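You operate a simulated robot arm through the tools that you are given. There is no shell and no other tool.

Carry out the task below with a simulated robot arm. There is one attempt and no reset: what you move stays moved.

## Task
Raise the cross bar to mark 3, lock it and tighten its knob.

It is judged by the outcome, as a careful person would: the job done as asked, and still so three seconds after it is handed in. It fails if anything else is knocked over, pushed out of place, dropped, spilled or broken.

## Robot
A 7-joint arm with a two-finger parallel gripper, fixed in place. Base frame: the origin is on the floor under the middle of its stand, x ahead of it, y to its left, z up; the work surface is at about z = 0.75. Readings come in m, degrees, newtons and seconds.
With the tool pointing down near the work surface it reaches from about 0.2 to 0.74 m from the base axis. Its first joint turns from -166.0 to 166.0 degrees. Payload 1.57 kg.
Tool frame: the origin (TCP) lies between the finger pads and is the grasp point; the fingertips stand 0.03 m ahead of it; z points along the fingers, y is the line along which they close. The gripper opens to 0.11 m. The fingers are 0.024 m wide and 0.012 m thick; the gripper's body (0.048 by 0.112 m) begins 0.078 m behind the TCP.
Orientation is that of the tool frame in the base frame, as [roll, pitch, yaw] about the fixed x, y, z axes, in that order (R = Rz(yaw) Ry(pitch) Rx(roll)). With the fingers straight down and closing along the base's y, the tool's x points along the base's -x, its y along +y and its z along -z.

## Interface
- The arm moves only by the tool nudge_tool. Its arguments are lists of equal length, an entry for each row: "xyz": the shift along the base's x, y, z in m, a list of three; "delta_rot": the turn, a rotation vector about the base's x, y, z in degrees, a list of three; "hand": the finger opening in m, from 0 to 0.11. In form: {"xyz": [[tx, ty, tz], ...], "delta_rot": [[ax, ay, az], ...], "hand": [hand, ...]}. A call has 1 to 20 rows; each row shifts and turns the commanded pose from where the row before left it. Each row takes 0.2 s and may step no farther than 0.05 m and 8.6 degrees from the row before; otherwise, or with a gripper value out of range, the whole call is refused. A pose out of reach is approached as far as the arm can. The call stops where the force on the tool passes 50 N (or 10 N more than at its start, if that is more) or the arm is blocked; 0.2 s more then pass. Each finger travels about 0.045 m/s and halts on what it meets, pressing with about 37 N; the grip force reading is that of the motor and also rises with nothing between the fingers. The clock runs only during rows and for 0.2 s after the last one: add rows that do not move to give the fingers time. It gives the time, the measured TCP pose, the force on the tool (base axes), the opening and the grip force at its end, in the units of the frame above (readings bear some noise), with the torque about the TCP (base axes, N m) and any sound that the robot's microphone picked up.
- Cameras (640 x 400 px; columns grow to the right, rows downward): "scene" is fixed at [0.0491, 0.4935, 1.4431]; the picture's right is [-0.41, -0.91, 0.00], its down [-0.57, 0.25, -0.78] and it looks along [0.71, -0.32, -0.63] (base axes); focal length 337 px, centre (320, 200). "wrist" rides on the gripper at [0.07, 0.016, -0.141] in the tool frame; the picture's right is [-0.23, 0.97, 0.00], its down [-0.86, -0.20, -0.48] and it looks along [-0.47, -0.11, 0.88] (tool axes); focal length 222 px, centre (320, 200). There is no depth. A picture from a camera that has moved, and an enlarged one, comes with that camera's place and axes in the base frame and with its lens. The place of the scene camera against the robot may be out by one fixed shift of up to 0.018 m in any direction.
- snapshot(camera): a new picture of that camera. No time passes.
- move_column(by): slides the trunk up (or, below 0, down) by that many m; the arm rides with it, the base frame stays. It gives what a move gives, with no picture.
- inspect(camera, box): a new picture of the part [left, top, right, bottom] of that camera's present view, enlarged. No time passes.
- job_done(): hands the job in; it is judged then, once.

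Nothing tells you positions but the pictures and the camera data. Unless the task says otherwise, let go and move clear before handing in.

The tools are called after ">>>" by a JSON object that holds its "op" and its "data". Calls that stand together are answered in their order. nudge_tool: Moves the arm, as the interface text tells. Its arguments: {"type":"object","properties":{"xyz":{"type":"array","items":{"type":"array","items":{"type":"number"}}},"delta_rot":{"type":"array","items":{"type":"array","items":{"type":"number"}}},"hand":{"type":"array","items":{"type":"number"}}},"required":["xyz","delta_rot","hand"]} The other tools are called the same way: move_column (by) moves the trunk up or down; snapshot (camera) takes a picture; inspect (camera, box) takes an enlarged picture of a part of a camera's view; job_done () hands the job in.

At the start:

```text
time: 0.0
position: [0.3839, 0.2917, 1.2131]
ee_rot: [-180.0, 0.0, 180.0]
wrist_force: [-0.4, 0.2, 0.5]
wrist_torque: [0.01, 0.02, 0.02]
grip_width: 0.1099
gripper_force: 0.0
trunk travel left (down, up): [-0.5, 0.09]
```

scene: 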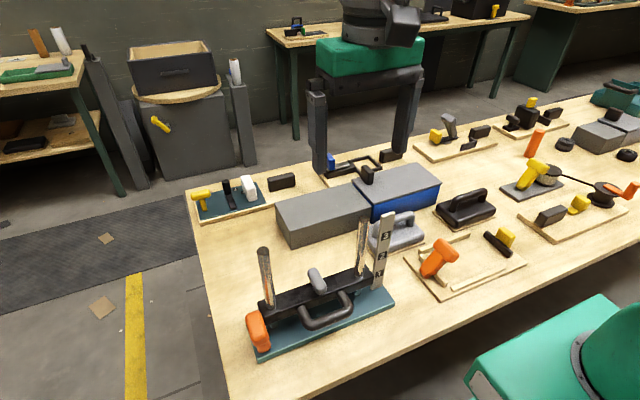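
wrist: 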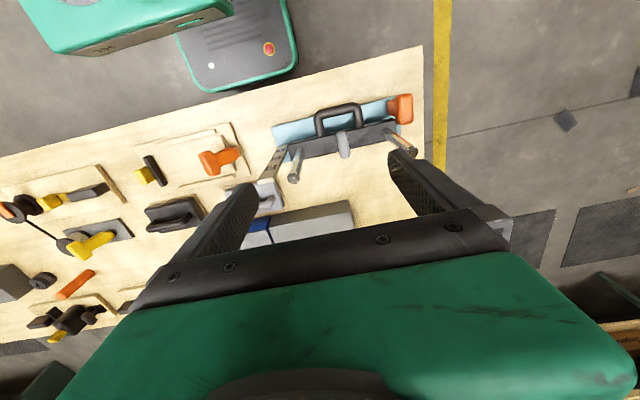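

I see a fixture near the front edge of the table: two posts, a dark cross bar with a bow handle, a grey lever/knob, an orange knob, and a scale plate marked 1–3. I'll take enlarged views before moving.

>>> {"op": "inspect", "data": {"camera": "scene", "box": [220, 190, 420, 370]}}

>>> {"op": "inspect", "data": {"camera": "wrist", "box": [240, 70, 440, 210]}}

```text
2.22 times, centred on (320, 280) of scene
camera zoom: at [0.0491, 0.4935, 1.4431], right [-0.41, -0.91, 0.0], down [-0.57, 0.25, -0.78], along [0.71, -0.32, -0.63], focal length 748 px, centre (320, 22)
```

zoom: 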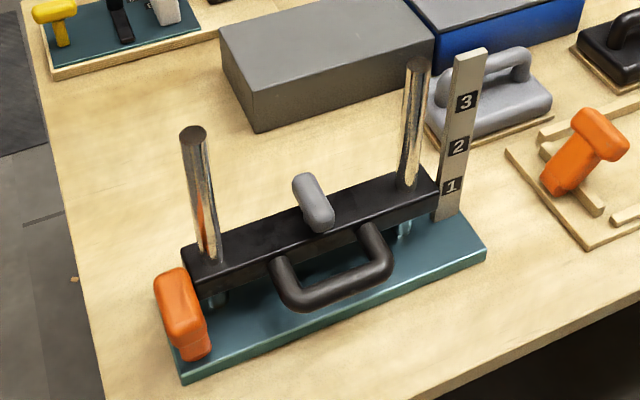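

```text
2.86 times, centred on (340, 140) of wrist
camera zoom: at [0.3136, 0.3101, 1.3542], right [0.23, 0.97, 0.0], down [0.86, -0.2, 0.48], along [0.47, -0.11, -0.88], focal length 635 px, centre (263, 371)
```

zoom: 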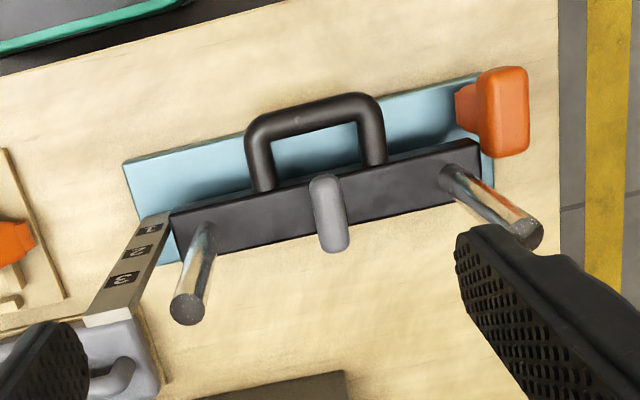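

The bar runs nearly along y at about x≈0.44 between posts at y≈0.42 and y≈0.236 (tops z≈1.02), with its handle facing the robot. I'll bring the wrist camera nearer for detail, staying well above the posts.

>>> {"op": "nudge_tool", "data": {"xyz": [[-0.03, 0.025, -0.01], [-0.03, 0.025, -0.01], [-0.03, 0.02, -0.02], [-0.02, 0.02, -0.02], [0, 0, -0.03], [0, 0, -0.03]], "delta_rot": [[0, 0, 0], [0, 0, 0], [0, 0, 0], [0, 0, 0], [0, 0, 0], [0, 0, 0]], "hand": [0.11, 0.11, 0.11, 0.11, 0.11, 0.11]}}

>>> {"op": "snapshot", "data": {"camera": "wrist"}}

>>> {"op": "snapshot", "data": {"camera": "scene"}}

```text
time: 1.4
position: [0.2751, 0.3821, 1.0925]
ee_rot: [-180.0, 0.0, -180.0]
wrist_force: [0.2, 0.4, 0.5]
wrist_torque: [0.0, -0.01, 0.02]
grip_width: 0.1098
gripper_force: 0.1
trunk travel left (down, up): [-0.5, 0.09]
```

```text
taken
camera wrist: at [0.2056, 0.3997, 1.2332], right [0.23, 0.97, 0.0], down [0.86, -0.2, 0.48], along [0.47, -0.11, -0.88], focal length 222 px, centre (320, 200)
```

wrist: 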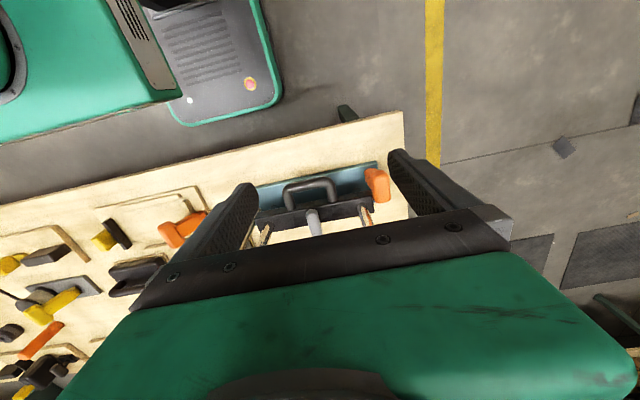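

```text
taken
```

scene: 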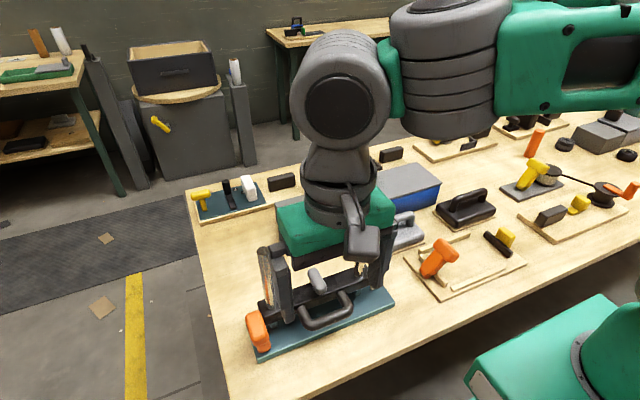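

The fixture is now partly visible between the fingers. I'll enlarge this view and the scene view of the orange knob and lever.

>>> {"op": "inspect", "data": {"camera": "wrist", "box": [240, 150, 410, 250]}}

>>> {"op": "inspect", "data": {"camera": "scene", "box": [235, 280, 315, 360]}}

>>> {"op": "inspect", "data": {"camera": "scene", "box": [285, 245, 405, 335]}}

```text
3.76 times, centred on (325, 200) of wrist
camera zoom: at [0.2056, 0.3997, 1.2332], right [0.23, 0.97, 0.0], down [0.86, -0.2, 0.48], along [0.47, -0.11, -0.88], focal length 836 px, centre (301, 200)
```

zoom: 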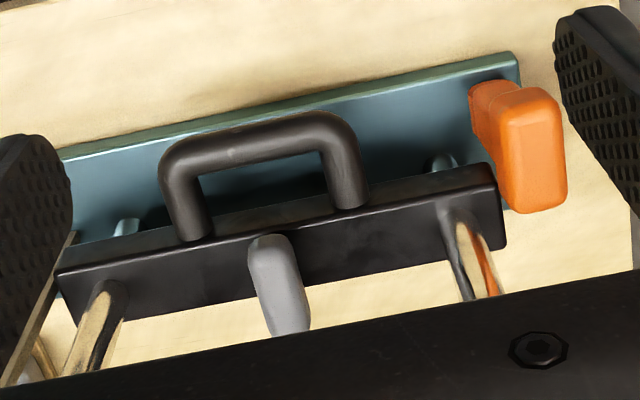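

```text
5.00 times, centred on (275, 320) of scene
camera zoom: at [0.0491, 0.4935, 1.4431], right [-0.41, -0.91, 0.0], down [-0.57, 0.25, -0.78], along [0.71, -0.32, -0.63], focal length 1683 px, centre (545, -400)
```

zoom: 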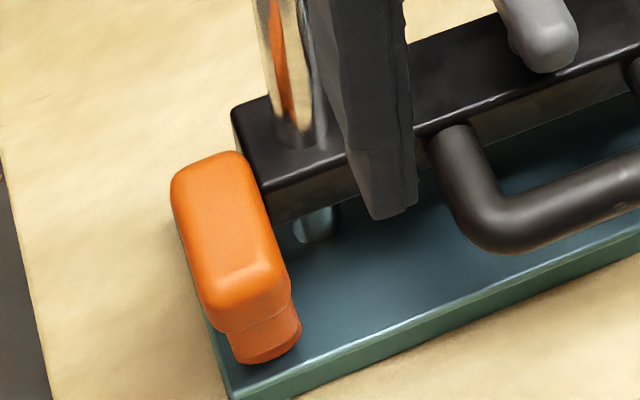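

```text
4.44 times, centred on (345, 290) of scene
camera zoom: at [0.0491, 0.4935, 1.4431], right [-0.41, -0.91, 0.0], down [-0.57, 0.25, -0.78], along [0.71, -0.32, -0.63], focal length 1496 px, centre (209, -200)
```

zoom: 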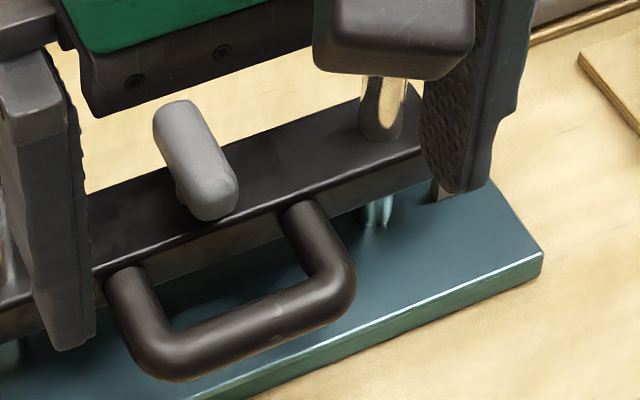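

The orange lever sits at the +y end and the grey one on top of the bar; I need side views to tell how each one moves. I'll turn the wrist so the camera sits on the +y side and looks back along the bar, staying above the posts.

>>> {"op": "nudge_tool", "data": {"xyz": [[0.0114, 0.0107, 0], [0.0114, 0.0107, 0], [0.0114, 0.0107, 0], [0.0114, 0.0107, 0], [0.0114, 0.0107, 0], [0.0114, 0.0107, 0], [0.0114, 0.0107, 0], [0.0114, 0.0107, 0], [0.0114, 0.0107, 0], [0.0114, 0.0107, 0], [0.0114, 0.0107, 0]], "delta_rot": [[0, 0, -8.18], [0, 0, -8.18], [0, 0, -8.18], [0, 0, -8.18], [0, 0, -8.18], [0, 0, -8.18], [0, 0, -8.18], [0, 0, -8.18], [0, 0, -8.18], [0, 0, -8.18], [0, 0, -8.2]], "hand": [0.11, 0.11, 0.11, 0.11, 0.11, 0.11, 0.11, 0.11, 0.11, 0.11, 0.11]}}

>>> {"op": "snapshot", "data": {"camera": "wrist"}}

>>> {"op": "snapshot", "data": {"camera": "scene"}}

```text
time: 3.8
position: [0.3978, 0.5009, 1.0928]
ee_rot: [180.0, -0.1, 90.0]
wrist_force: [-0.4, 0.5, 0.5]
wrist_torque: [-0.02, 0.01, 0.0]
grip_width: 0.1102
gripper_force: 0.0
trunk travel left (down, up): [-0.5, 0.09]
```

```text
taken
camera wrist: at [0.4151, 0.5722, 1.2335], right [0.97, -0.23, 0.0], down [-0.2, -0.85, 0.48], along [-0.11, -0.47, -0.88], focal length 222 px, centre (320, 200)
```

wrist: 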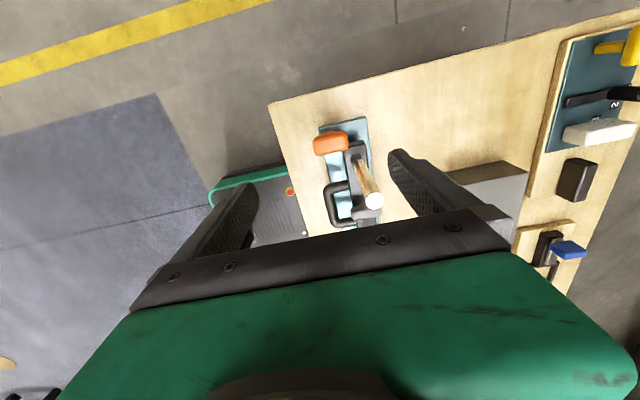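

```text
taken
```

scene: 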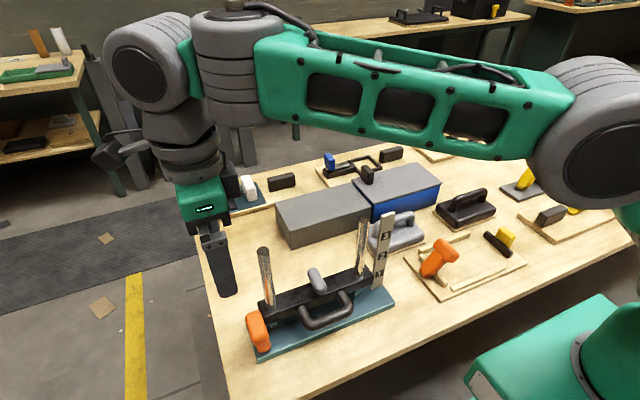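

>>> {"op": "inspect", "data": {"camera": "wrist", "box": [290, 105, 410, 235]}}

>>> {"op": "inspect", "data": {"camera": "scene", "box": [235, 240, 315, 360]}}

>>> {"op": "inspect", "data": {"camera": "scene", "box": [290, 205, 410, 335]}}

```text
3.08 times, centred on (350, 170) of wrist
camera zoom: at [0.4151, 0.5722, 1.2335], right [0.97, -0.23, 0.0], down [-0.2, -0.85, 0.48], along [-0.11, -0.47, -0.88], focal length 684 px, centre (228, 292)
```

zoom: 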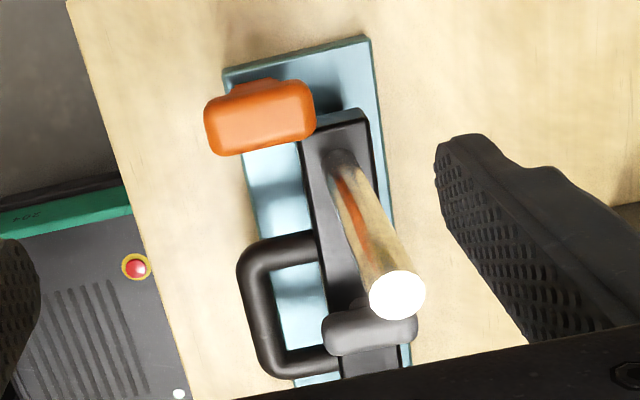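

```text
3.33 times, centred on (275, 300) of scene
camera zoom: at [0.0491, 0.4935, 1.4431], right [-0.41, -0.91, 0.0], down [-0.57, 0.25, -0.78], along [0.71, -0.32, -0.63], focal length 1122 px, centre (470, -133)
```

zoom: 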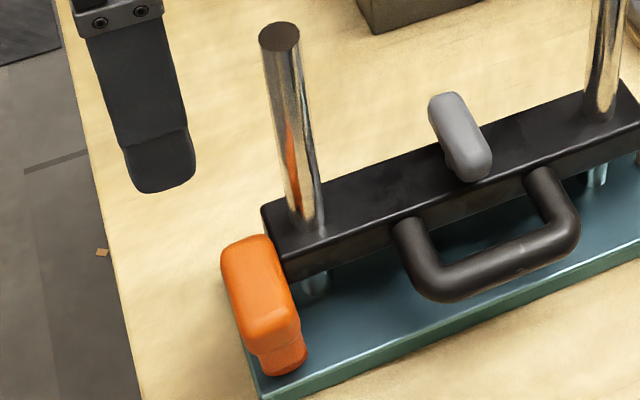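

```text
3.08 times, centred on (350, 270) of scene
camera zoom: at [0.0491, 0.4935, 1.4431], right [-0.41, -0.91, 0.0], down [-0.57, 0.25, -0.78], along [0.71, -0.32, -0.63], focal length 1036 px, centre (228, -15)
```

zoom: 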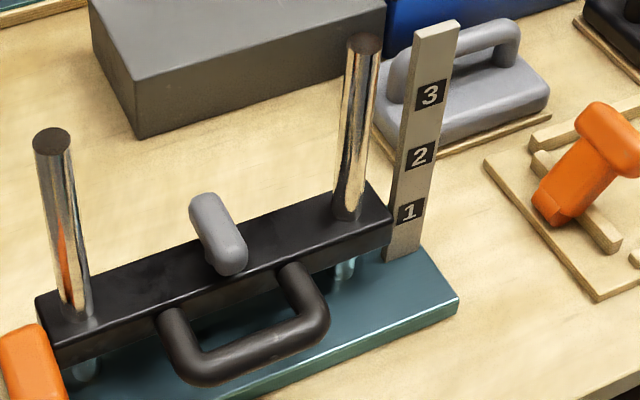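

Triangulating from the wrist views: the orange T stands on the base plate at about (0.41, 0.47), slab at z≈0.855. The grey T sits on the bar's centre at about (0.448, 0.33, 0.87), and the mark spacing is about 0.062 m. Next I'll get a lower front view of the bar against the marks.

>>> {"op": "nudge_tool", "data": {"xyz": [[-0.0116, -0.02, 0], [-0.0116, -0.02, 0], [-0.0116, -0.02, 0], [-0.0116, -0.02, 0], [-0.0116, -0.02, 0], [-0.0116, -0.02, 0], [-0.0116, -0.02, 0], [-0.0116, -0.02, 0], [-0.0116, -0.02, 0], [-0.0116, -0.02, 0], [-0.0116, -0.02, 0], [0, 0, -0.035], [0, 0, -0.035], [0, 0, -0.035], [0, 0, -0.03]], "delta_rot": [[0, 0, 8.18], [0, 0, 8.18], [0, 0, 8.18], [0, 0, 8.18], [0, 0, 8.18], [0, 0, 8.18], [0, 0, 8.18], [0, 0, 8.18], [0, 0, 8.18], [0, 0, 8.18], [0, 0, 8.2], [0, -8, 0], [0, -8, 0], [0, -8, 0], [0, -8, 0]], "hand": [0.11, 0.11, 0.11, 0.11, 0.11, 0.11, 0.11, 0.11, 0.11, 0.11, 0.11, 0.11, 0.11, 0.11, 0.11]}}

>>> {"op": "snapshot", "data": {"camera": "wrist"}}

>>> {"op": "snapshot", "data": {"camera": "scene"}}

```text
time: 7.0
position: [0.2701, 0.2803, 0.9599]
ee_rot: [-179.9, 32.2, -179.9]
wrist_force: [-0.3, -0.7, -0.3]
wrist_torque: [0.0, 0.03, 0.01]
grip_width: 0.1104
gripper_force: 0.1
trunk travel left (down, up): [-0.5, 0.09]
```

```text
taken
camera wrist: at [0.1362, 0.2978, 1.0421], right [0.19, 0.97, 0.12], down [0.47, -0.2, 0.86], along [0.86, -0.11, -0.5], focal length 222 px, centre (320, 200)
```

wrist: 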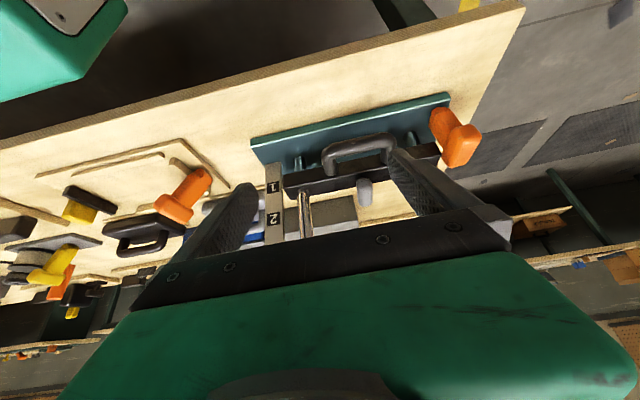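

```text
taken
```

scene: 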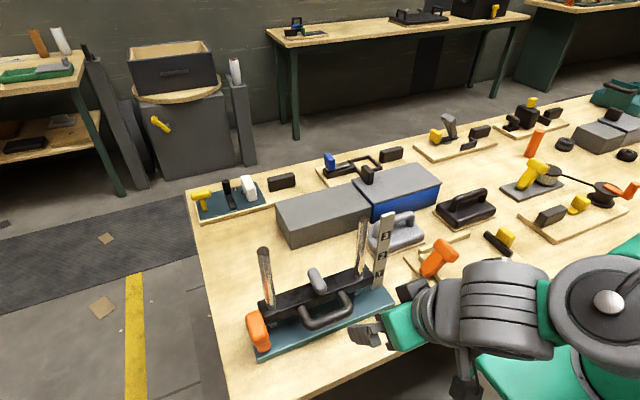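

>>> {"op": "inspect", "data": {"camera": "wrist", "box": [240, 85, 400, 245]}}

>>> {"op": "inspect", "data": {"camera": "wrist", "box": [380, 80, 500, 200]}}

>>> {"op": "inspect", "data": {"camera": "wrist", "box": [240, 140, 320, 240]}}

```text
2.50 times, centred on (320, 165) of wrist
camera zoom: at [0.1362, 0.2978, 1.0421], right [0.19, 0.97, 0.12], down [0.47, -0.2, 0.86], along [0.86, -0.11, -0.5], focal length 555 px, centre (320, 288)
```

zoom: 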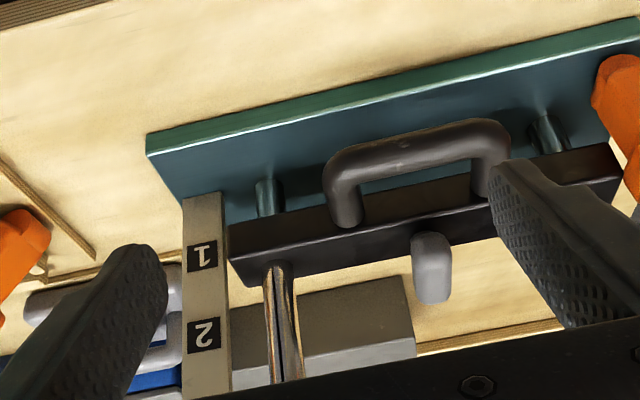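

```text
3.33 times, centred on (440, 140) of wrist
camera zoom: at [0.1362, 0.2978, 1.0421], right [0.19, 0.97, 0.12], down [0.47, -0.2, 0.86], along [0.86, -0.11, -0.5], focal length 740 px, centre (-80, 400)
```

zoom: 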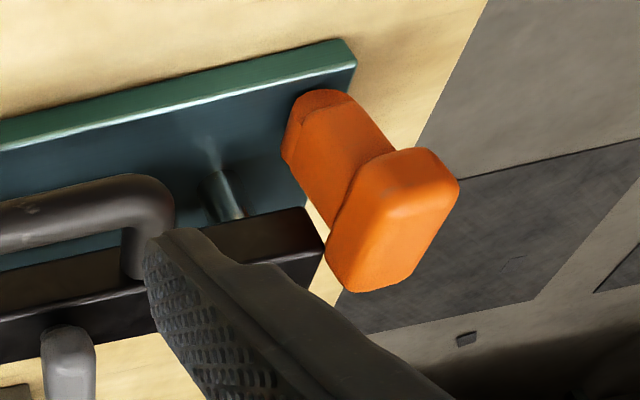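

```text
4.00 times, centred on (280, 190) of wrist
camera zoom: at [0.1362, 0.2978, 1.0421], right [0.19, 0.97, 0.12], down [0.47, -0.2, 0.86], along [0.86, -0.11, -0.5], focal length 888 px, centre (480, 240)
```

zoom: 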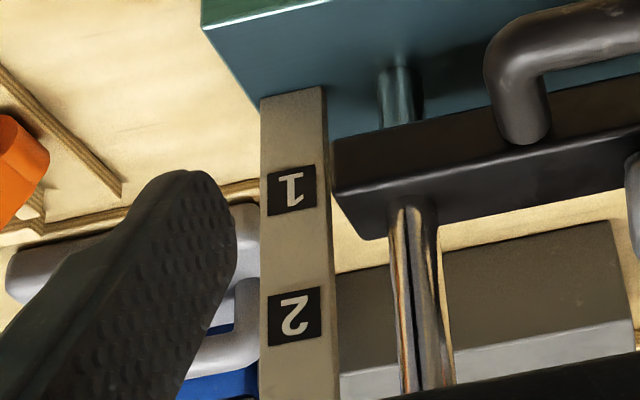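

The mark plate and bar are clear now: the bar sits level with mark 1. I'll take a closer look at the orange T from the front to see how it is mounted.

>>> {"op": "nudge_tool", "data": {"xyz": [[0, 0.035, 0], [0, 0.035, 0], [0, 0.035, 0], [0, 0.035, -0.02], [0.015, 0.035, -0.02], [0.015, 0, -0.02]], "delta_rot": [[0, 0, 0], [0, 0, 0], [0, 0, 0], [0, 0, 0], [0, 0, 0], [0, 0, 0]], "hand": [0.11, 0.11, 0.11, 0.11, 0.11, 0.11]}}

>>> {"op": "inspect", "data": {"camera": "wrist", "box": [220, 60, 440, 240]}}

>>> {"op": "snapshot", "data": {"camera": "scene"}}

```text
time: 8.4
position: [0.3009, 0.4566, 0.8967]
ee_rot: [180.0, 32.1, -180.0]
wrist_force: [0.0, -0.6, 0.7]
wrist_torque: [0.01, 0.01, -0.01]
grip_width: 0.1098
gripper_force: 0.0
trunk travel left (down, up): [-0.5, 0.09]
```

```text
2.22 times, centred on (330, 150) of wrist
camera zoom: at [0.1676, 0.4744, 0.9802], right [0.19, 0.97, 0.12], down [0.47, -0.2, 0.86], along [0.86, -0.11, -0.5], focal length 494 px, centre (298, 311)
```

zoom: 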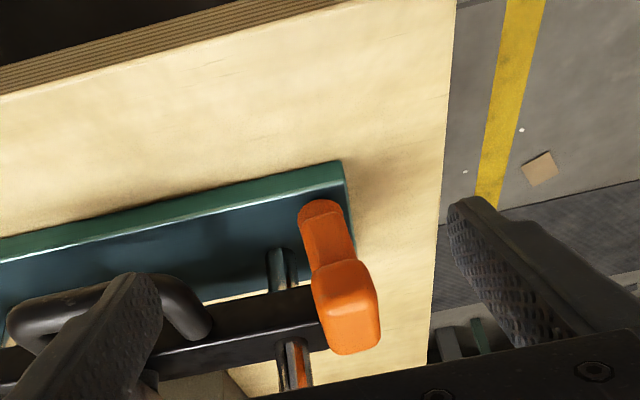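

```text
taken
```

scene: 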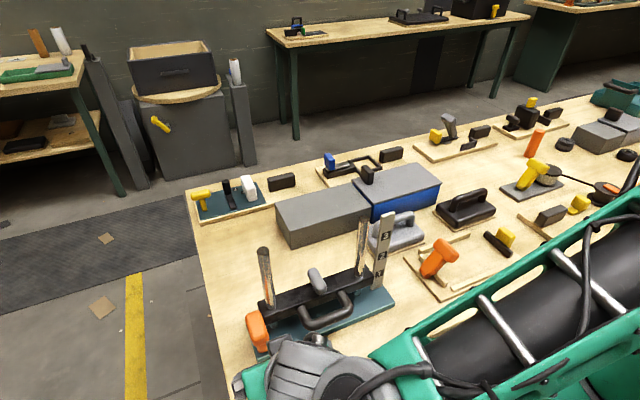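

>>> {"op": "inspect", "data": {"camera": "wrist", "box": [300, 130, 370, 230]}}

>>> {"op": "inspect", "data": {"camera": "scene", "box": [410, 120, 640, 270]}}

```text
4.00 times, centred on (335, 180) of wrist
camera zoom: at [0.1676, 0.4744, 0.9802], right [0.19, 0.97, 0.12], down [0.47, -0.2, 0.86], along [0.86, -0.11, -0.5], focal length 888 px, centre (260, 280)
```

zoom: 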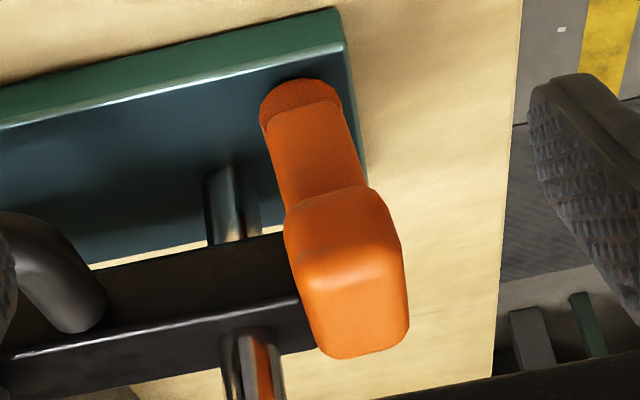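

```text
2.67 times, centred on (525, 195) of scene
camera zoom: at [0.0491, 0.4935, 1.4431], right [-0.41, -0.91, 0.0], down [-0.57, 0.25, -0.78], along [0.71, -0.32, -0.63], focal length 898 px, centre (-227, 213)
```

zoom: 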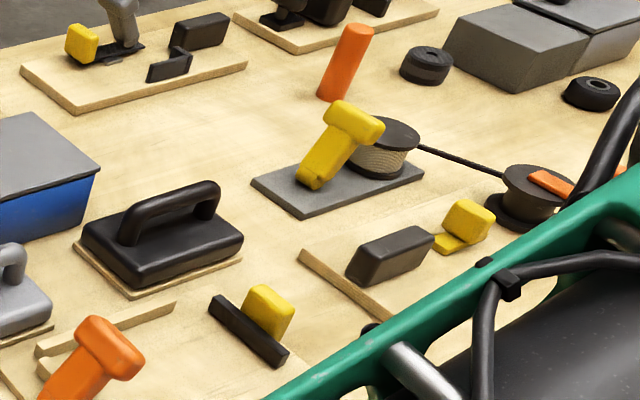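

>>> {"op": "inspect", "data": {"camera": "scene", "box": [500, 150, 570, 210]}}

>>> {"op": "inspect", "data": {"camera": "scene", "box": [400, 225, 530, 305]}}

>>> {"op": "inspect", "data": {"camera": "scene", "box": [185, 165, 305, 225]}}

```text
6.67 times, centred on (535, 180) of scene
camera zoom: at [0.0491, 0.4935, 1.4431], right [-0.41, -0.91, 0.0], down [-0.57, 0.25, -0.78], along [0.71, -0.32, -0.63], focal length 2244 px, centre (-1113, 333)
```

zoom: 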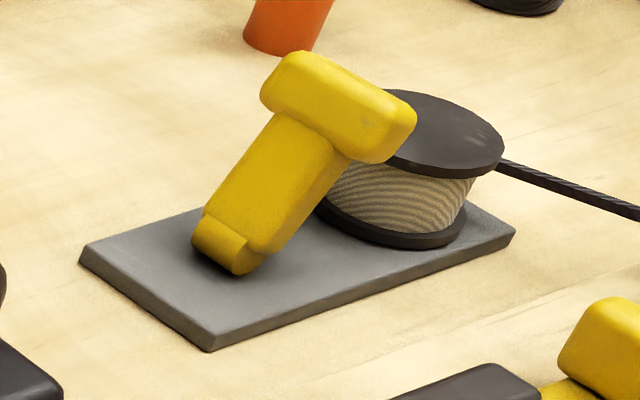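

```text
4.92 times, centred on (465, 265) of scene
camera zoom: at [0.0491, 0.4935, 1.4431], right [-0.41, -0.91, 0.0], down [-0.57, 0.25, -0.78], along [0.71, -0.32, -0.63], focal length 1657 px, centre (-394, -120)
```

zoom: 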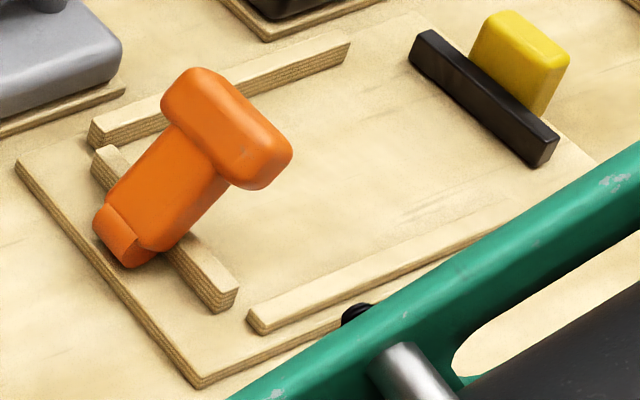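

```text
5.33 times, centred on (245, 195) of scene
camera zoom: at [0.0491, 0.4935, 1.4431], right [-0.41, -0.91, 0.0], down [-0.57, 0.25, -0.78], along [0.71, -0.32, -0.63], focal length 1796 px, centre (720, 227)
```

zoom: 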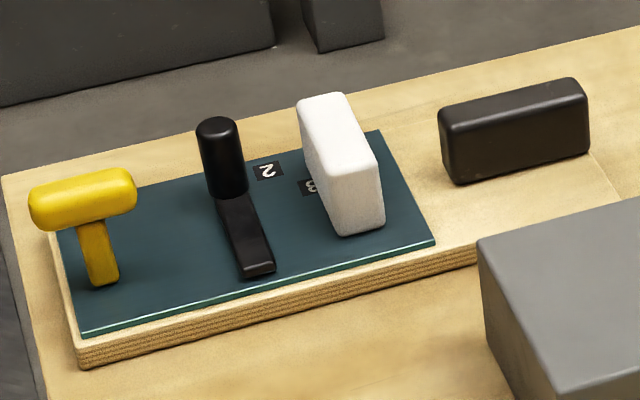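

The T-handles in this shop have a hub parallel to the slab, so the orange one is most likely a toggle lever that tilts along y: the lock. The grey T on the bar would then be the knob. I'll bring the tool upright and yaw it so the fingers close along x over the bow handle at about (0.387, 0.333, 0.816).

>>> {"op": "nudge_tool", "data": {"xyz": [[-0.01, 0, 0.04], [-0.01, -0.03, 0.04], [0, -0.03, 0.04], [0, -0.03, 0.03], [0.005, -0.03, 0], [0.005, 0, 0], [0.005, 0, 0], [0.005, 0, 0], [0.005, 0, 0], [0.005, 0, 0], [0.005, 0, 0], [0.005, 0, 0], [0.005, 0, 0], [0.005, 0, 0], [0.005, 0, 0]], "delta_rot": [[0, 0, 0], [0, 8, 0], [0, 8, 0], [0, 8, 0], [0, 8, 0], [0, 0, 8.5], [0, 0, 8.5], [0, 0, 8.5], [0, 0, 8.5], [0, 0, 8.5], [0, 0, 8.5], [0, 0, 8.5], [0, 0, 8.5], [0, 0, 8.5], [0, 0, 8.5]], "hand": [0.11, 0.1, 0.08, 0.06, 0.045, 0.04, 0.04, 0.04, 0.04, 0.04, 0.04, 0.04, 0.04, 0.04, 0.04]}}

>>> {"op": "snapshot", "data": {"camera": "wrist"}}

>>> {"op": "snapshot", "data": {"camera": "scene"}}

```text
refused: row 2 steps farther than a row can; nothing moved
```

```text
taken
camera wrist: at [0.1676, 0.4744, 0.9802], right [0.19, 0.97, 0.12], down [0.47, -0.2, 0.86], along [0.86, -0.11, -0.5], focal length 222 px, centre (320, 200)
```

wrist: 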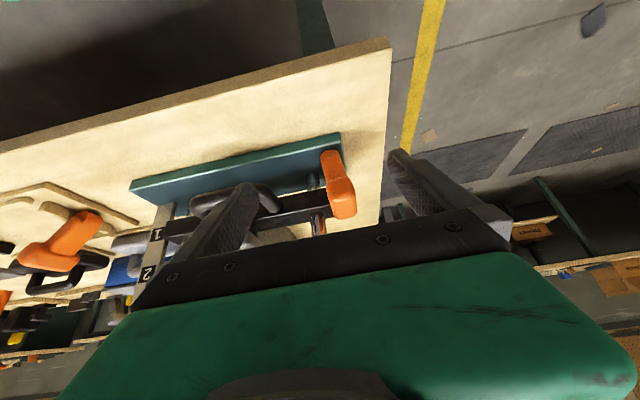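

```text
taken
```

scene: 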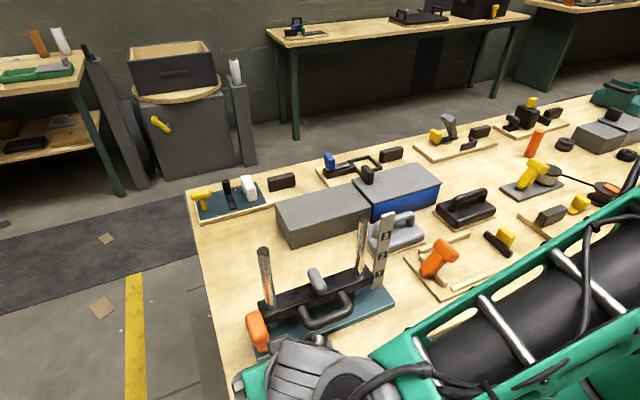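

One combined step was slightly too long, so nothing moved. I'll repeat the same upright-and-yaw move with shorter steps.

>>> {"op": "nudge_tool", "data": {"xyz": [[-0.01, 0, 0.04], [-0.005, -0.025, 0.038], [0, -0.03, 0.038], [0, -0.03, 0.035], [0.005, -0.03, 0], [0.005, -0.008, 0], [0.005, 0, 0], [0.005, 0, 0], [0.005, 0, 0], [0.005, 0, 0], [0.005, 0, 0], [0.005, 0, 0], [0.005, 0, 0], [0.005, 0, 0], [0.005, 0, 0], [0, 0, 0]], "delta_rot": [[0, 0, 0], [0, 8, 0], [0, 8, 0], [0, 8, 0], [0, 8.1, 0], [0, 0, 8.5], [0, 0, 8.5], [0, 0, 8.5], [0, 0, 8.5], [0, 0, 8.5], [0, 0, 8.5], [0, 0, 8.5], [0, 0, 8.5], [0, 0, 8.5], [0, 0, 8.5], [0, 0, 5]], "hand": [0.11, 0.1, 0.08, 0.06, 0.045, 0.04, 0.04, 0.04, 0.04, 0.04, 0.04, 0.04, 0.04, 0.04, 0.04, 0.04]}}

>>> {"op": "snapshot", "data": {"camera": "wrist"}}

>>> {"op": "snapshot", "data": {"camera": "scene"}}

```text
time: 11.8
position: [0.341, 0.3319, 1.0489]
ee_rot: [179.9, -0.1, -89.8]
wrist_force: [0.0, 0.6, -0.6]
wrist_torque: [0.03, 0.01, -0.01]
grip_width: 0.0402
gripper_force: 0.0
trunk travel left (down, up): [-0.5, 0.09]
```

```text
taken
camera wrist: at [0.3254, 0.2636, 1.1904], right [-0.97, 0.22, 0.0], down [0.2, 0.86, 0.48], along [0.11, 0.46, -0.88], focal length 222 px, centre (320, 200)
```

wrist: 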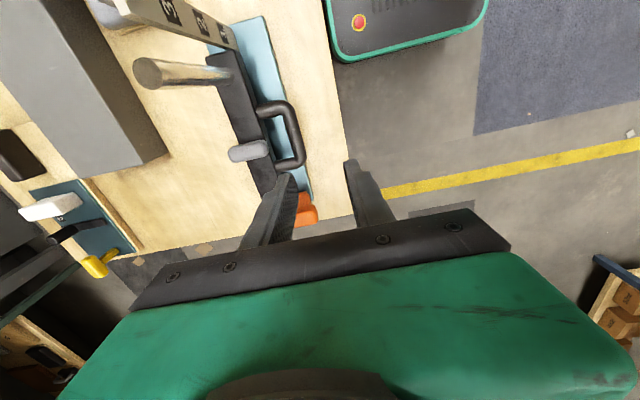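

```text
taken
```

scene: 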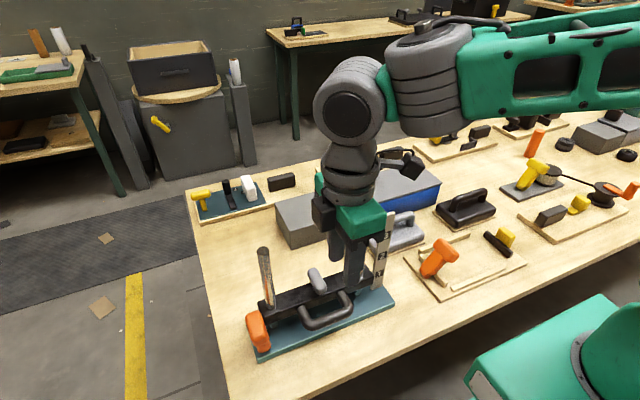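

>>> {"op": "inspect", "data": {"camera": "wrist", "box": [190, 10, 350, 230]}}

>>> {"op": "inspect", "data": {"camera": "wrist", "box": [130, 0, 250, 90]}}

```text
1.82 times, centred on (270, 120) of wrist
camera zoom: at [0.3254, 0.2636, 1.1904], right [-0.97, 0.22, 0.0], down [0.2, 0.86, 0.48], along [0.11, 0.46, -0.88], focal length 404 px, centre (411, 346)
```

zoom: 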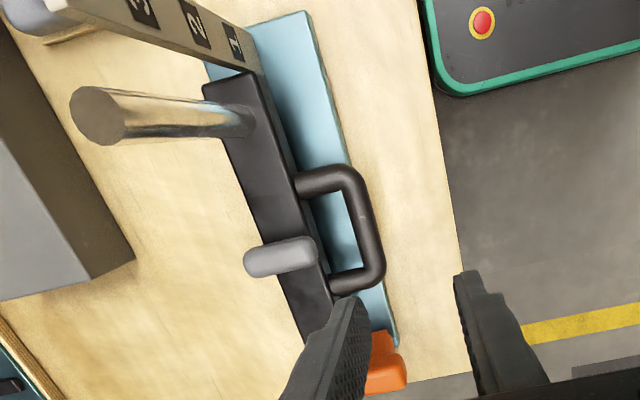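

```text
4.44 times, centred on (190, 45) of wrist
camera zoom: at [0.3254, 0.2636, 1.1904], right [-0.97, 0.22, 0.0], down [0.2, 0.86, 0.48], along [0.11, 0.46, -0.88], focal length 987 px, centre (898, 889)
```

zoom: 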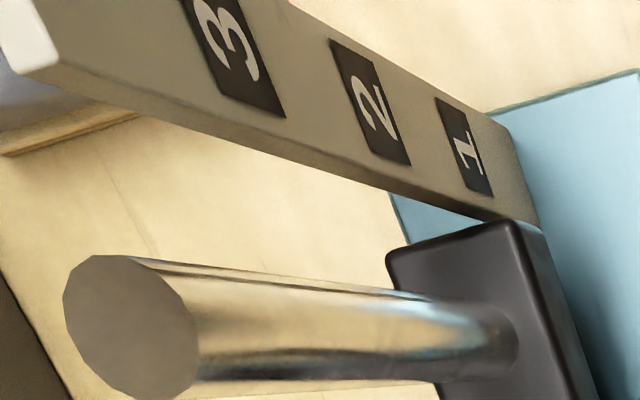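

The bow handle's bar is at about x≈0.384, y≈0.333, and the cross bar's front face at x≈0.424, which leaves room for one finger inside the loop. I'll move above it with a narrow opening and check alignment.

>>> {"op": "nudge_tool", "data": {"xyz": [[0.021, 0, -0.03], [0.022, 0, -0.04], [0, 0, -0.04], [0, 0, -0.03], [0, 0, 0]], "delta_rot": [[0, 0, 0], [0, 0, 0], [0, 0, 0], [0, 0, 0], [0, 0, 0]], "hand": [0.038, 0.038, 0.038, 0.038, 0.038]}}

>>> {"op": "inspect", "data": {"camera": "wrist", "box": [200, 40, 440, 240]}}

>>> {"op": "inspect", "data": {"camera": "scene", "box": [235, 190, 415, 360]}}

```text
time: 13.0
position: [0.3842, 0.3331, 0.9083]
ee_rot: [180.0, -0.1, -89.9]
wrist_force: [-0.6, 0.3, 1.1]
wrist_torque: [-0.01, 0.0, 0.0]
grip_width: 0.0381
gripper_force: 0.1
trunk travel left (down, up): [-0.5, 0.09]
```

```text
2.00 times, centred on (320, 140) of wrist
camera zoom: at [0.3685, 0.2652, 1.0497], right [-0.97, 0.23, 0.0], down [0.2, 0.86, 0.48], along [0.11, 0.46, -0.88], focal length 444 px, centre (320, 320)
```

zoom: 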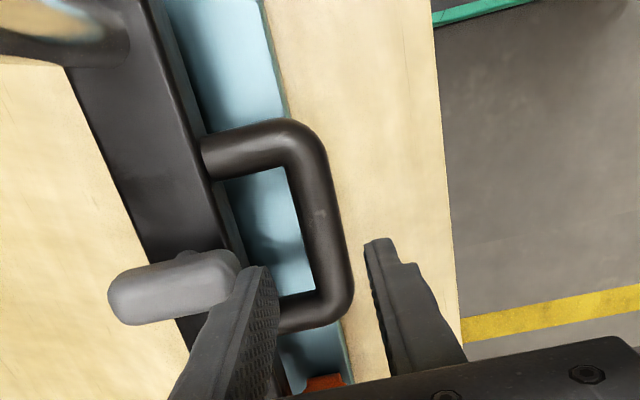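

```text
2.35 times, centred on (325, 275) of scene
camera zoom: at [0.0491, 0.4935, 1.4431], right [-0.41, -0.91, 0.0], down [-0.57, 0.25, -0.78], along [0.71, -0.32, -0.63], focal length 792 px, centre (308, 24)
```

zoom: 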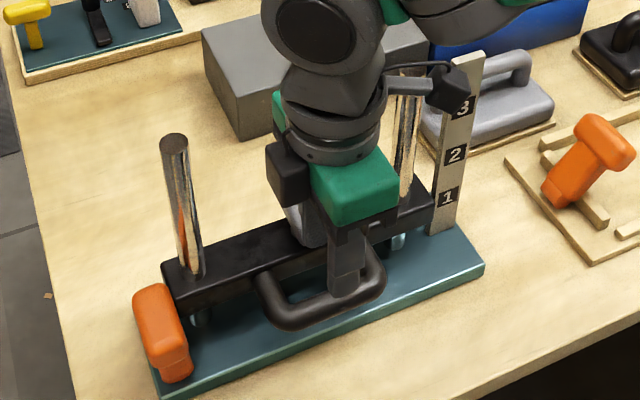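

Alignment is good, with the bow at x≈0.382 and the knob's near end at x≈0.4225 clear of the finger. I'll descend so the pads straddle the bow.

>>> {"op": "nudge_tool", "data": {"xyz": [[-0.002, 0, -0.03], [0, 0, -0.025], [0, 0, -0.02], [0, 0, -0.01], [0, 0, 0]], "delta_rot": [[0, 0, 0], [0, 0, 0], [0, 0, 0], [0, 0, 0], [0, 0, 0]], "hand": [0.038, 0.038, 0.038, 0.038, 0.038]}}

>>> {"op": "inspect", "data": {"camera": "wrist", "box": [200, 40, 440, 240]}}

>>> {"op": "inspect", "data": {"camera": "scene", "box": [235, 190, 415, 360]}}

```text
time: 14.2
position: [0.3813, 0.3319, 0.822]
ee_rot: [-180.0, -0.1, -89.9]
wrist_force: [0.7, -0.2, 0.1]
wrist_torque: [-0.03, 0.0, -0.01]
grip_width: 0.0378
gripper_force: 0.0
trunk travel left (down, up): [-0.5, 0.09]
```

```text
2.00 times, centred on (320, 140) of wrist
camera zoom: at [0.3652, 0.2635, 0.9643], right [-0.97, 0.23, 0.0], down [0.2, 0.86, 0.48], along [0.11, 0.46, -0.88], focal length 444 px, centre (320, 320)
```

zoom: 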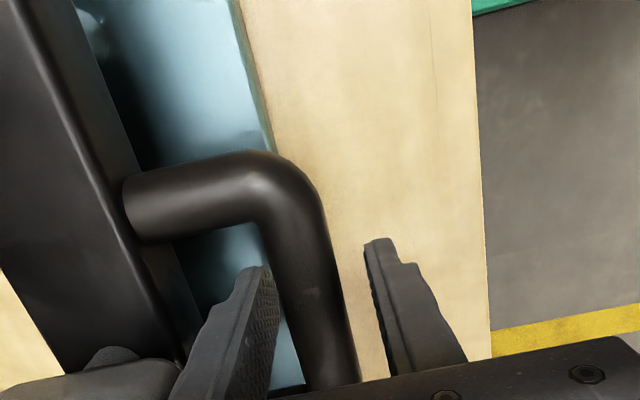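

```text
2.35 times, centred on (325, 275) of scene
camera zoom: at [0.0491, 0.4935, 1.4431], right [-0.41, -0.91, 0.0], down [-0.57, 0.25, -0.78], along [0.71, -0.32, -0.63], focal length 792 px, centre (308, 24)
```

zoom: 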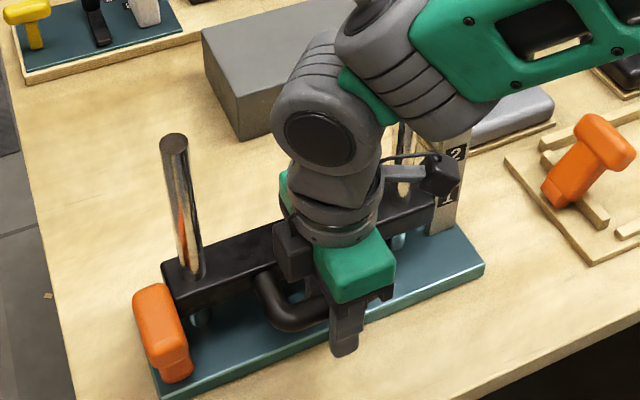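

The fingers straddle the bow. I'll close on it and read the width.

>>> {"op": "nudge_tool", "data": {"xyz": [[0, 0, 0], [0, 0, 0], [0, 0, 0], [0, 0, 0]], "delta_rot": [[0, 0, 0], [0, 0, 0], [0, 0, 0], [0, 0, 0]], "hand": [0.025, 0.012, 0.005, 0.005]}}

>>> {"op": "inspect", "data": {"camera": "wrist", "box": [200, 40, 440, 240]}}

```text
time: 15.2
position: [0.3838, 0.332, 0.8223]
ee_rot: [-179.9, 0.0, -90.1]
wrist_force: [16.9, 0.3, -1.4]
wrist_torque: [-0.11, -0.07, 0.55]
grip_width: 0.0222
gripper_force: 30.2
trunk travel left (down, up): [-0.5, 0.09]
```

```text
2.00 times, centred on (320, 140) of wrist
camera zoom: at [0.3674, 0.2633, 0.9645], right [-0.97, 0.23, 0.0], down [0.2, 0.86, 0.48], along [0.11, 0.47, -0.88], focal length 444 px, centre (320, 320)
```

zoom: 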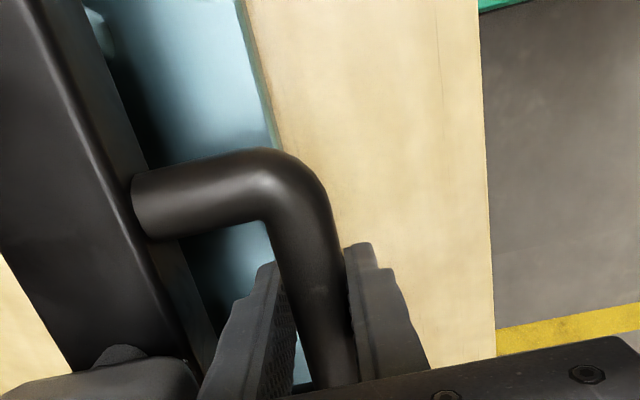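

Gripped at 22 mm, with a small sideways load because the bow is a few mm further in +x. I'll relieve that and try a gentle 10 mm lift.

>>> {"op": "nudge_tool", "data": {"xyz": [[0.002, 0, 0], [0.0015, 0, 0], [0, 0, 0.003], [0, 0, 0.003], [0, 0, 0.004], [0, 0, 0]], "delta_rot": [[0, 0, 0], [0, 0, 0], [0, 0, 0], [0, 0, 0], [0, 0, 0], [0, 0, 0]], "hand": [0.005, 0.005, 0.005, 0.005, 0.005, 0.005]}}

>>> {"op": "snapshot", "data": {"camera": "scene"}}

>>> {"op": "inspect", "data": {"camera": "wrist", "box": [200, 40, 440, 240]}}

```text
time: 16.6
position: [0.3843, 0.3318, 0.8322]
ee_rot: [179.6, -0.6, -89.9]
wrist_force: [-10.9, -2.3, -30.0]
wrist_torque: [-0.36, 0.02, 0.89]
grip_width: 0.022
gripper_force: 34.3
trunk travel left (down, up): [-0.5, 0.09]
```

```text
taken
```

scene: 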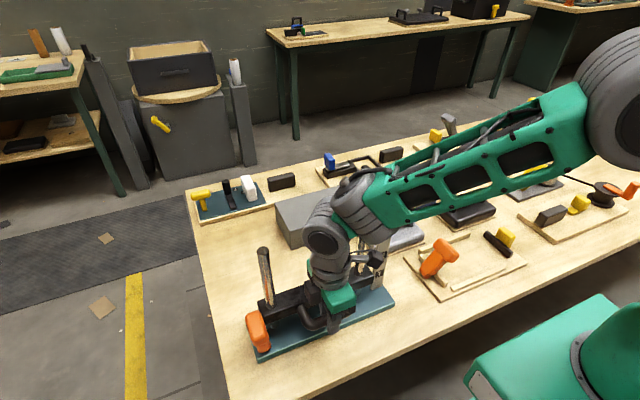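

```text
2.00 times, centred on (320, 140) of wrist
camera zoom: at [0.3688, 0.2639, 0.9736], right [-0.97, 0.23, 0.0], down [0.2, 0.86, 0.47], along [0.1, 0.46, -0.88], focal length 444 px, centre (320, 320)
```

zoom: 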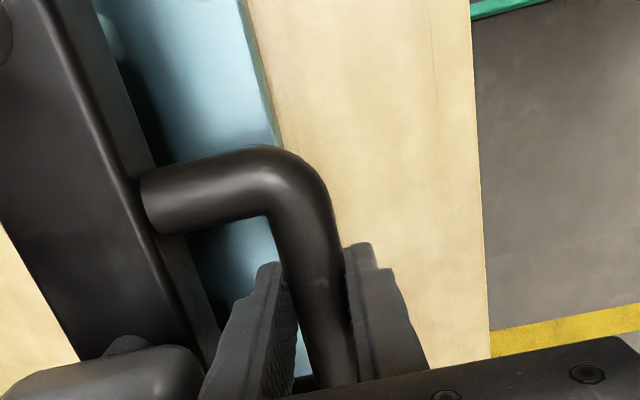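

>>> {"op": "inspect", "data": {"camera": "scene", "box": [235, 230, 395, 360]}}

>>> {"op": "inspect", "data": {"camera": "wrist", "box": [160, 0, 320, 100]}}

```text
3.08 times, centred on (315, 295) of scene
camera zoom: at [0.0491, 0.4935, 1.4431], right [-0.41, -0.91, 0.0], down [-0.57, 0.25, -0.78], along [0.71, -0.32, -0.63], focal length 1036 px, centre (335, -92)
```

zoom: 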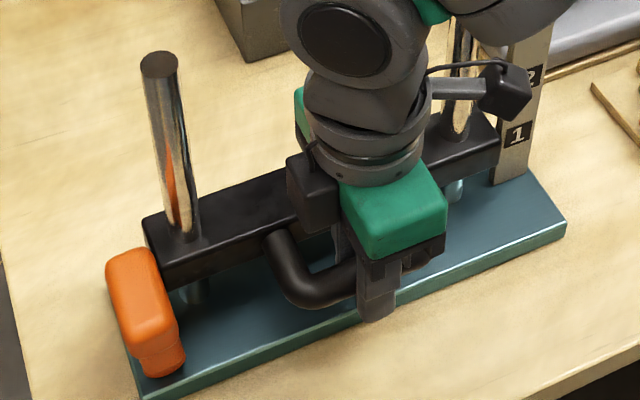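

```text
4.00 times, centred on (240, 50) of wrist
camera zoom: at [0.3688, 0.2639, 0.9736], right [-0.97, 0.23, 0.0], down [0.2, 0.86, 0.47], along [0.1, 0.46, -0.88], focal length 888 px, centre (640, 800)
```

zoom: 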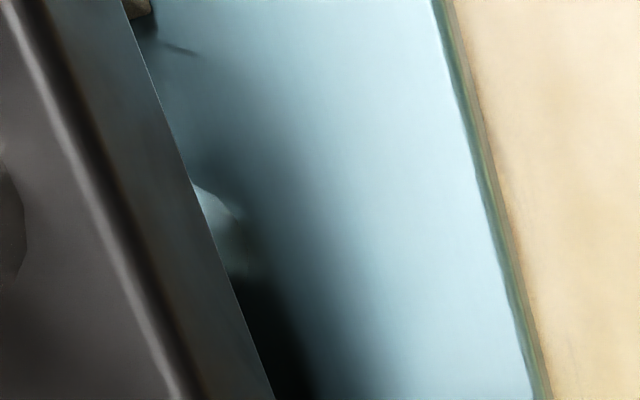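

The bar has risen with the gripper, with about 30 N of drag. I'll lift a bit further in small steps and watch the load.

>>> {"op": "nudge_tool", "data": {"xyz": [[0.0, 0, 0.005], [0, 0, 0.005], [0, 0, 0.005], [0, 0, 0.005], [0, 0, 0]], "delta_rot": [[0, 0, 0], [0, 0, 0], [0, 0, 0], [0, 0, 0], [0, 0, 0]], "hand": [0.005, 0.005, 0.005, 0.005, 0.005]}}

>>> {"op": "inspect", "data": {"camera": "scene", "box": [235, 230, 395, 360]}}

>>> {"op": "inspect", "data": {"camera": "wrist", "box": [200, 40, 440, 240]}}

```text
time: 17.8
position: [0.3851, 0.3332, 0.8544]
ee_rot: [-179.9, -0.1, -89.8]
wrist_force: [-24.1, 4.1, -4.9]
wrist_torque: [-0.08, 0.58, 0.22]
grip_width: 0.0255
gripper_force: 11.1
trunk travel left (down, up): [-0.5, 0.09]
```

```text
3.08 times, centred on (315, 295) of scene
camera zoom: at [0.0491, 0.4935, 1.4431], right [-0.41, -0.91, 0.0], down [-0.57, 0.25, -0.78], along [0.71, -0.32, -0.63], focal length 1036 px, centre (335, -92)
```

zoom: 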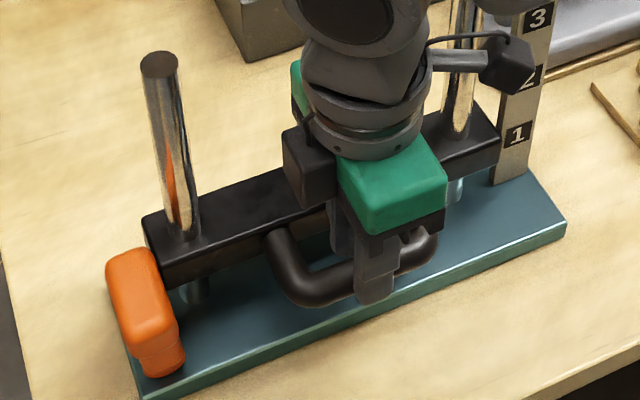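

```text
2.00 times, centred on (320, 140) of wrist
camera zoom: at [0.3692, 0.2651, 0.9961], right [-0.97, 0.23, 0.0], down [0.2, 0.86, 0.48], along [0.11, 0.47, -0.88], focal length 444 px, centre (320, 320)
```

zoom: 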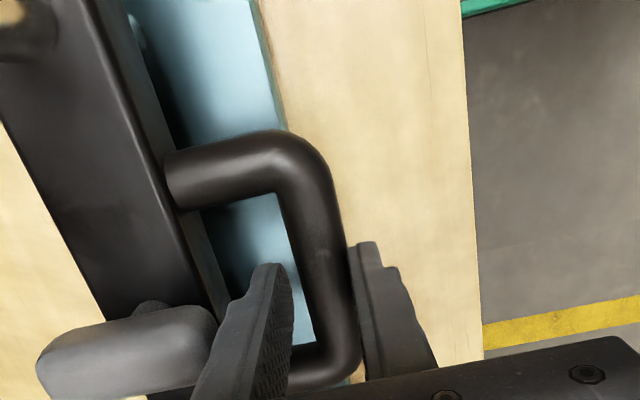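

The pads slid up the bow instead of carrying the bar, so it is either latched or the friction grip is too weak. I'll compare the bar's place with the earlier picture.

>>> {"op": "inspect", "data": {"camera": "scene", "box": [235, 240, 315, 360]}}

>>> {"op": "inspect", "data": {"camera": "scene", "box": [290, 205, 410, 335]}}

```text
3.33 times, centred on (275, 300) of scene
camera zoom: at [0.0491, 0.4935, 1.4431], right [-0.41, -0.91, 0.0], down [-0.57, 0.25, -0.78], along [0.71, -0.32, -0.63], focal length 1122 px, centre (470, -133)
```

zoom: 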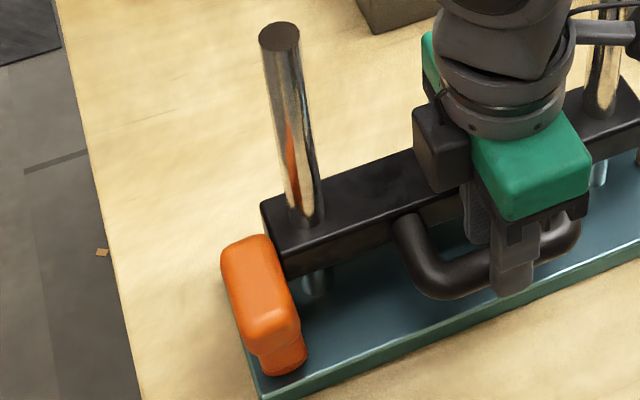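

```text
3.08 times, centred on (350, 270) of scene
camera zoom: at [0.0491, 0.4935, 1.4431], right [-0.41, -0.91, 0.0], down [-0.57, 0.25, -0.78], along [0.71, -0.32, -0.63], focal length 1036 px, centre (228, -15)
```

zoom: 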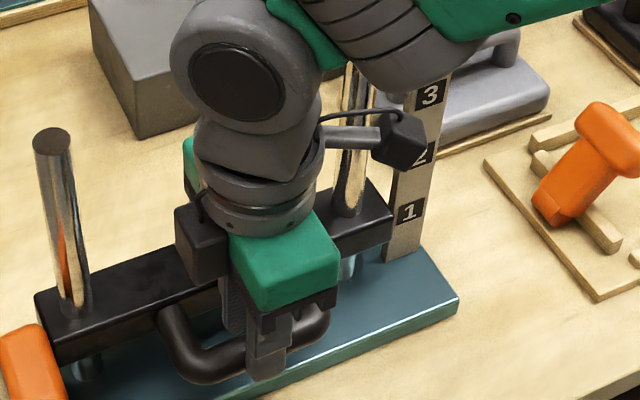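

The bar has not moved, so it is locked at mark 1 and something must be released first. I'll let go of the handle, rise clear, and go to the orange lever with the fingers closing along y.

>>> {"op": "nudge_tool", "data": {"xyz": [[0, 0, 0], [0, 0, 0], [0, 0, 0.03], [0, 0, 0.04], [0, 0, 0.045], [0, 0, 0.045], [0, 0, 0.04], [0, 0, 0]], "delta_rot": [[0, 0, 0], [0, 0, 0], [0, 0, 0], [0, 0, 0], [0, 0, 0], [0, 0, 0], [0, 0, 0], [0, 0, 0]], "hand": [0.038, 0.038, 0.038, 0.038, 0.05, 0.055, 0.055, 0.055]}}

>>> {"op": "nudge_tool", "data": {"xyz": [[-0.01, 0.01, 0], [-0.01, 0.01, 0], [-0.01, 0.015, 0], [-0.005, 0.015, 0], [-0.005, 0.015, 0], [-0.005, 0.015, 0], [-0.005, 0.015, 0], [-0.005, 0.015, 0], [-0.005, 0.015, 0], [0, 0.01, 0], [0, 0.003, 0]], "delta_rot": [[0, 0, -8.2], [0, 0, -8.2], [0, 0, -8.2], [0, 0, -8.2], [0, 0, -8.2], [0, 0, -8.2], [0, 0, -8.2], [0, 0, -8.2], [0, 0, -8.2], [0, 0, -8.2], [0, 0, -8.2]], "hand": [0.055, 0.055, 0.055, 0.055, 0.055, 0.055, 0.055, 0.055, 0.055, 0.055, 0.055]}}

>>> {"op": "snapshot", "data": {"camera": "wrist"}}

>>> {"op": "snapshot", "data": {"camera": "scene"}}

```text
time: 19.6
position: [0.3849, 0.3326, 1.0552]
ee_rot: [180.0, -0.1, -90.0]
wrist_force: [-0.1, -0.2, -1.4]
wrist_torque: [-0.01, -0.02, -0.01]
grip_width: 0.0549
gripper_force: 0.0
trunk travel left (down, up): [-0.5, 0.09]
```

```text
time: 22.0
position: [0.3261, 0.4695, 1.0541]
ee_rot: [-180.0, -0.1, 179.8]
wrist_force: [-0.1, -0.1, -0.5]
wrist_torque: [-0.03, -0.01, 0.02]
grip_width: 0.0549
gripper_force: 0.0
trunk travel left (down, up): [-0.5, 0.09]
```

```text
taken
camera wrist: at [0.2561, 0.4878, 1.1958], right [0.23, 0.97, 0.0], down [0.85, -0.2, 0.48], along [0.46, -0.11, -0.88], focal length 222 px, centre (320, 200)
```

wrist: 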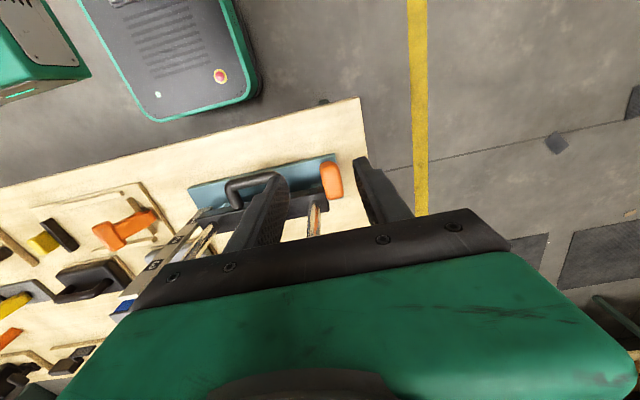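

```text
taken
```

scene: 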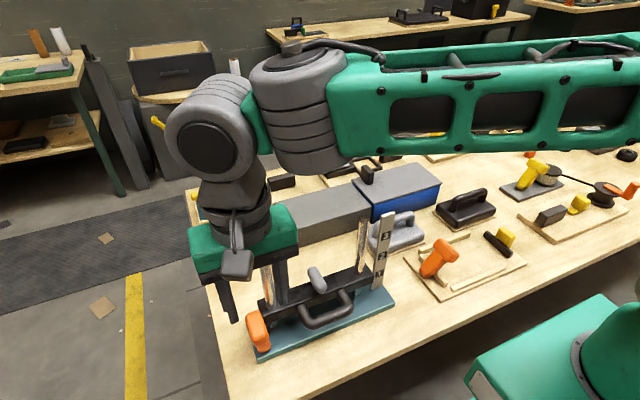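

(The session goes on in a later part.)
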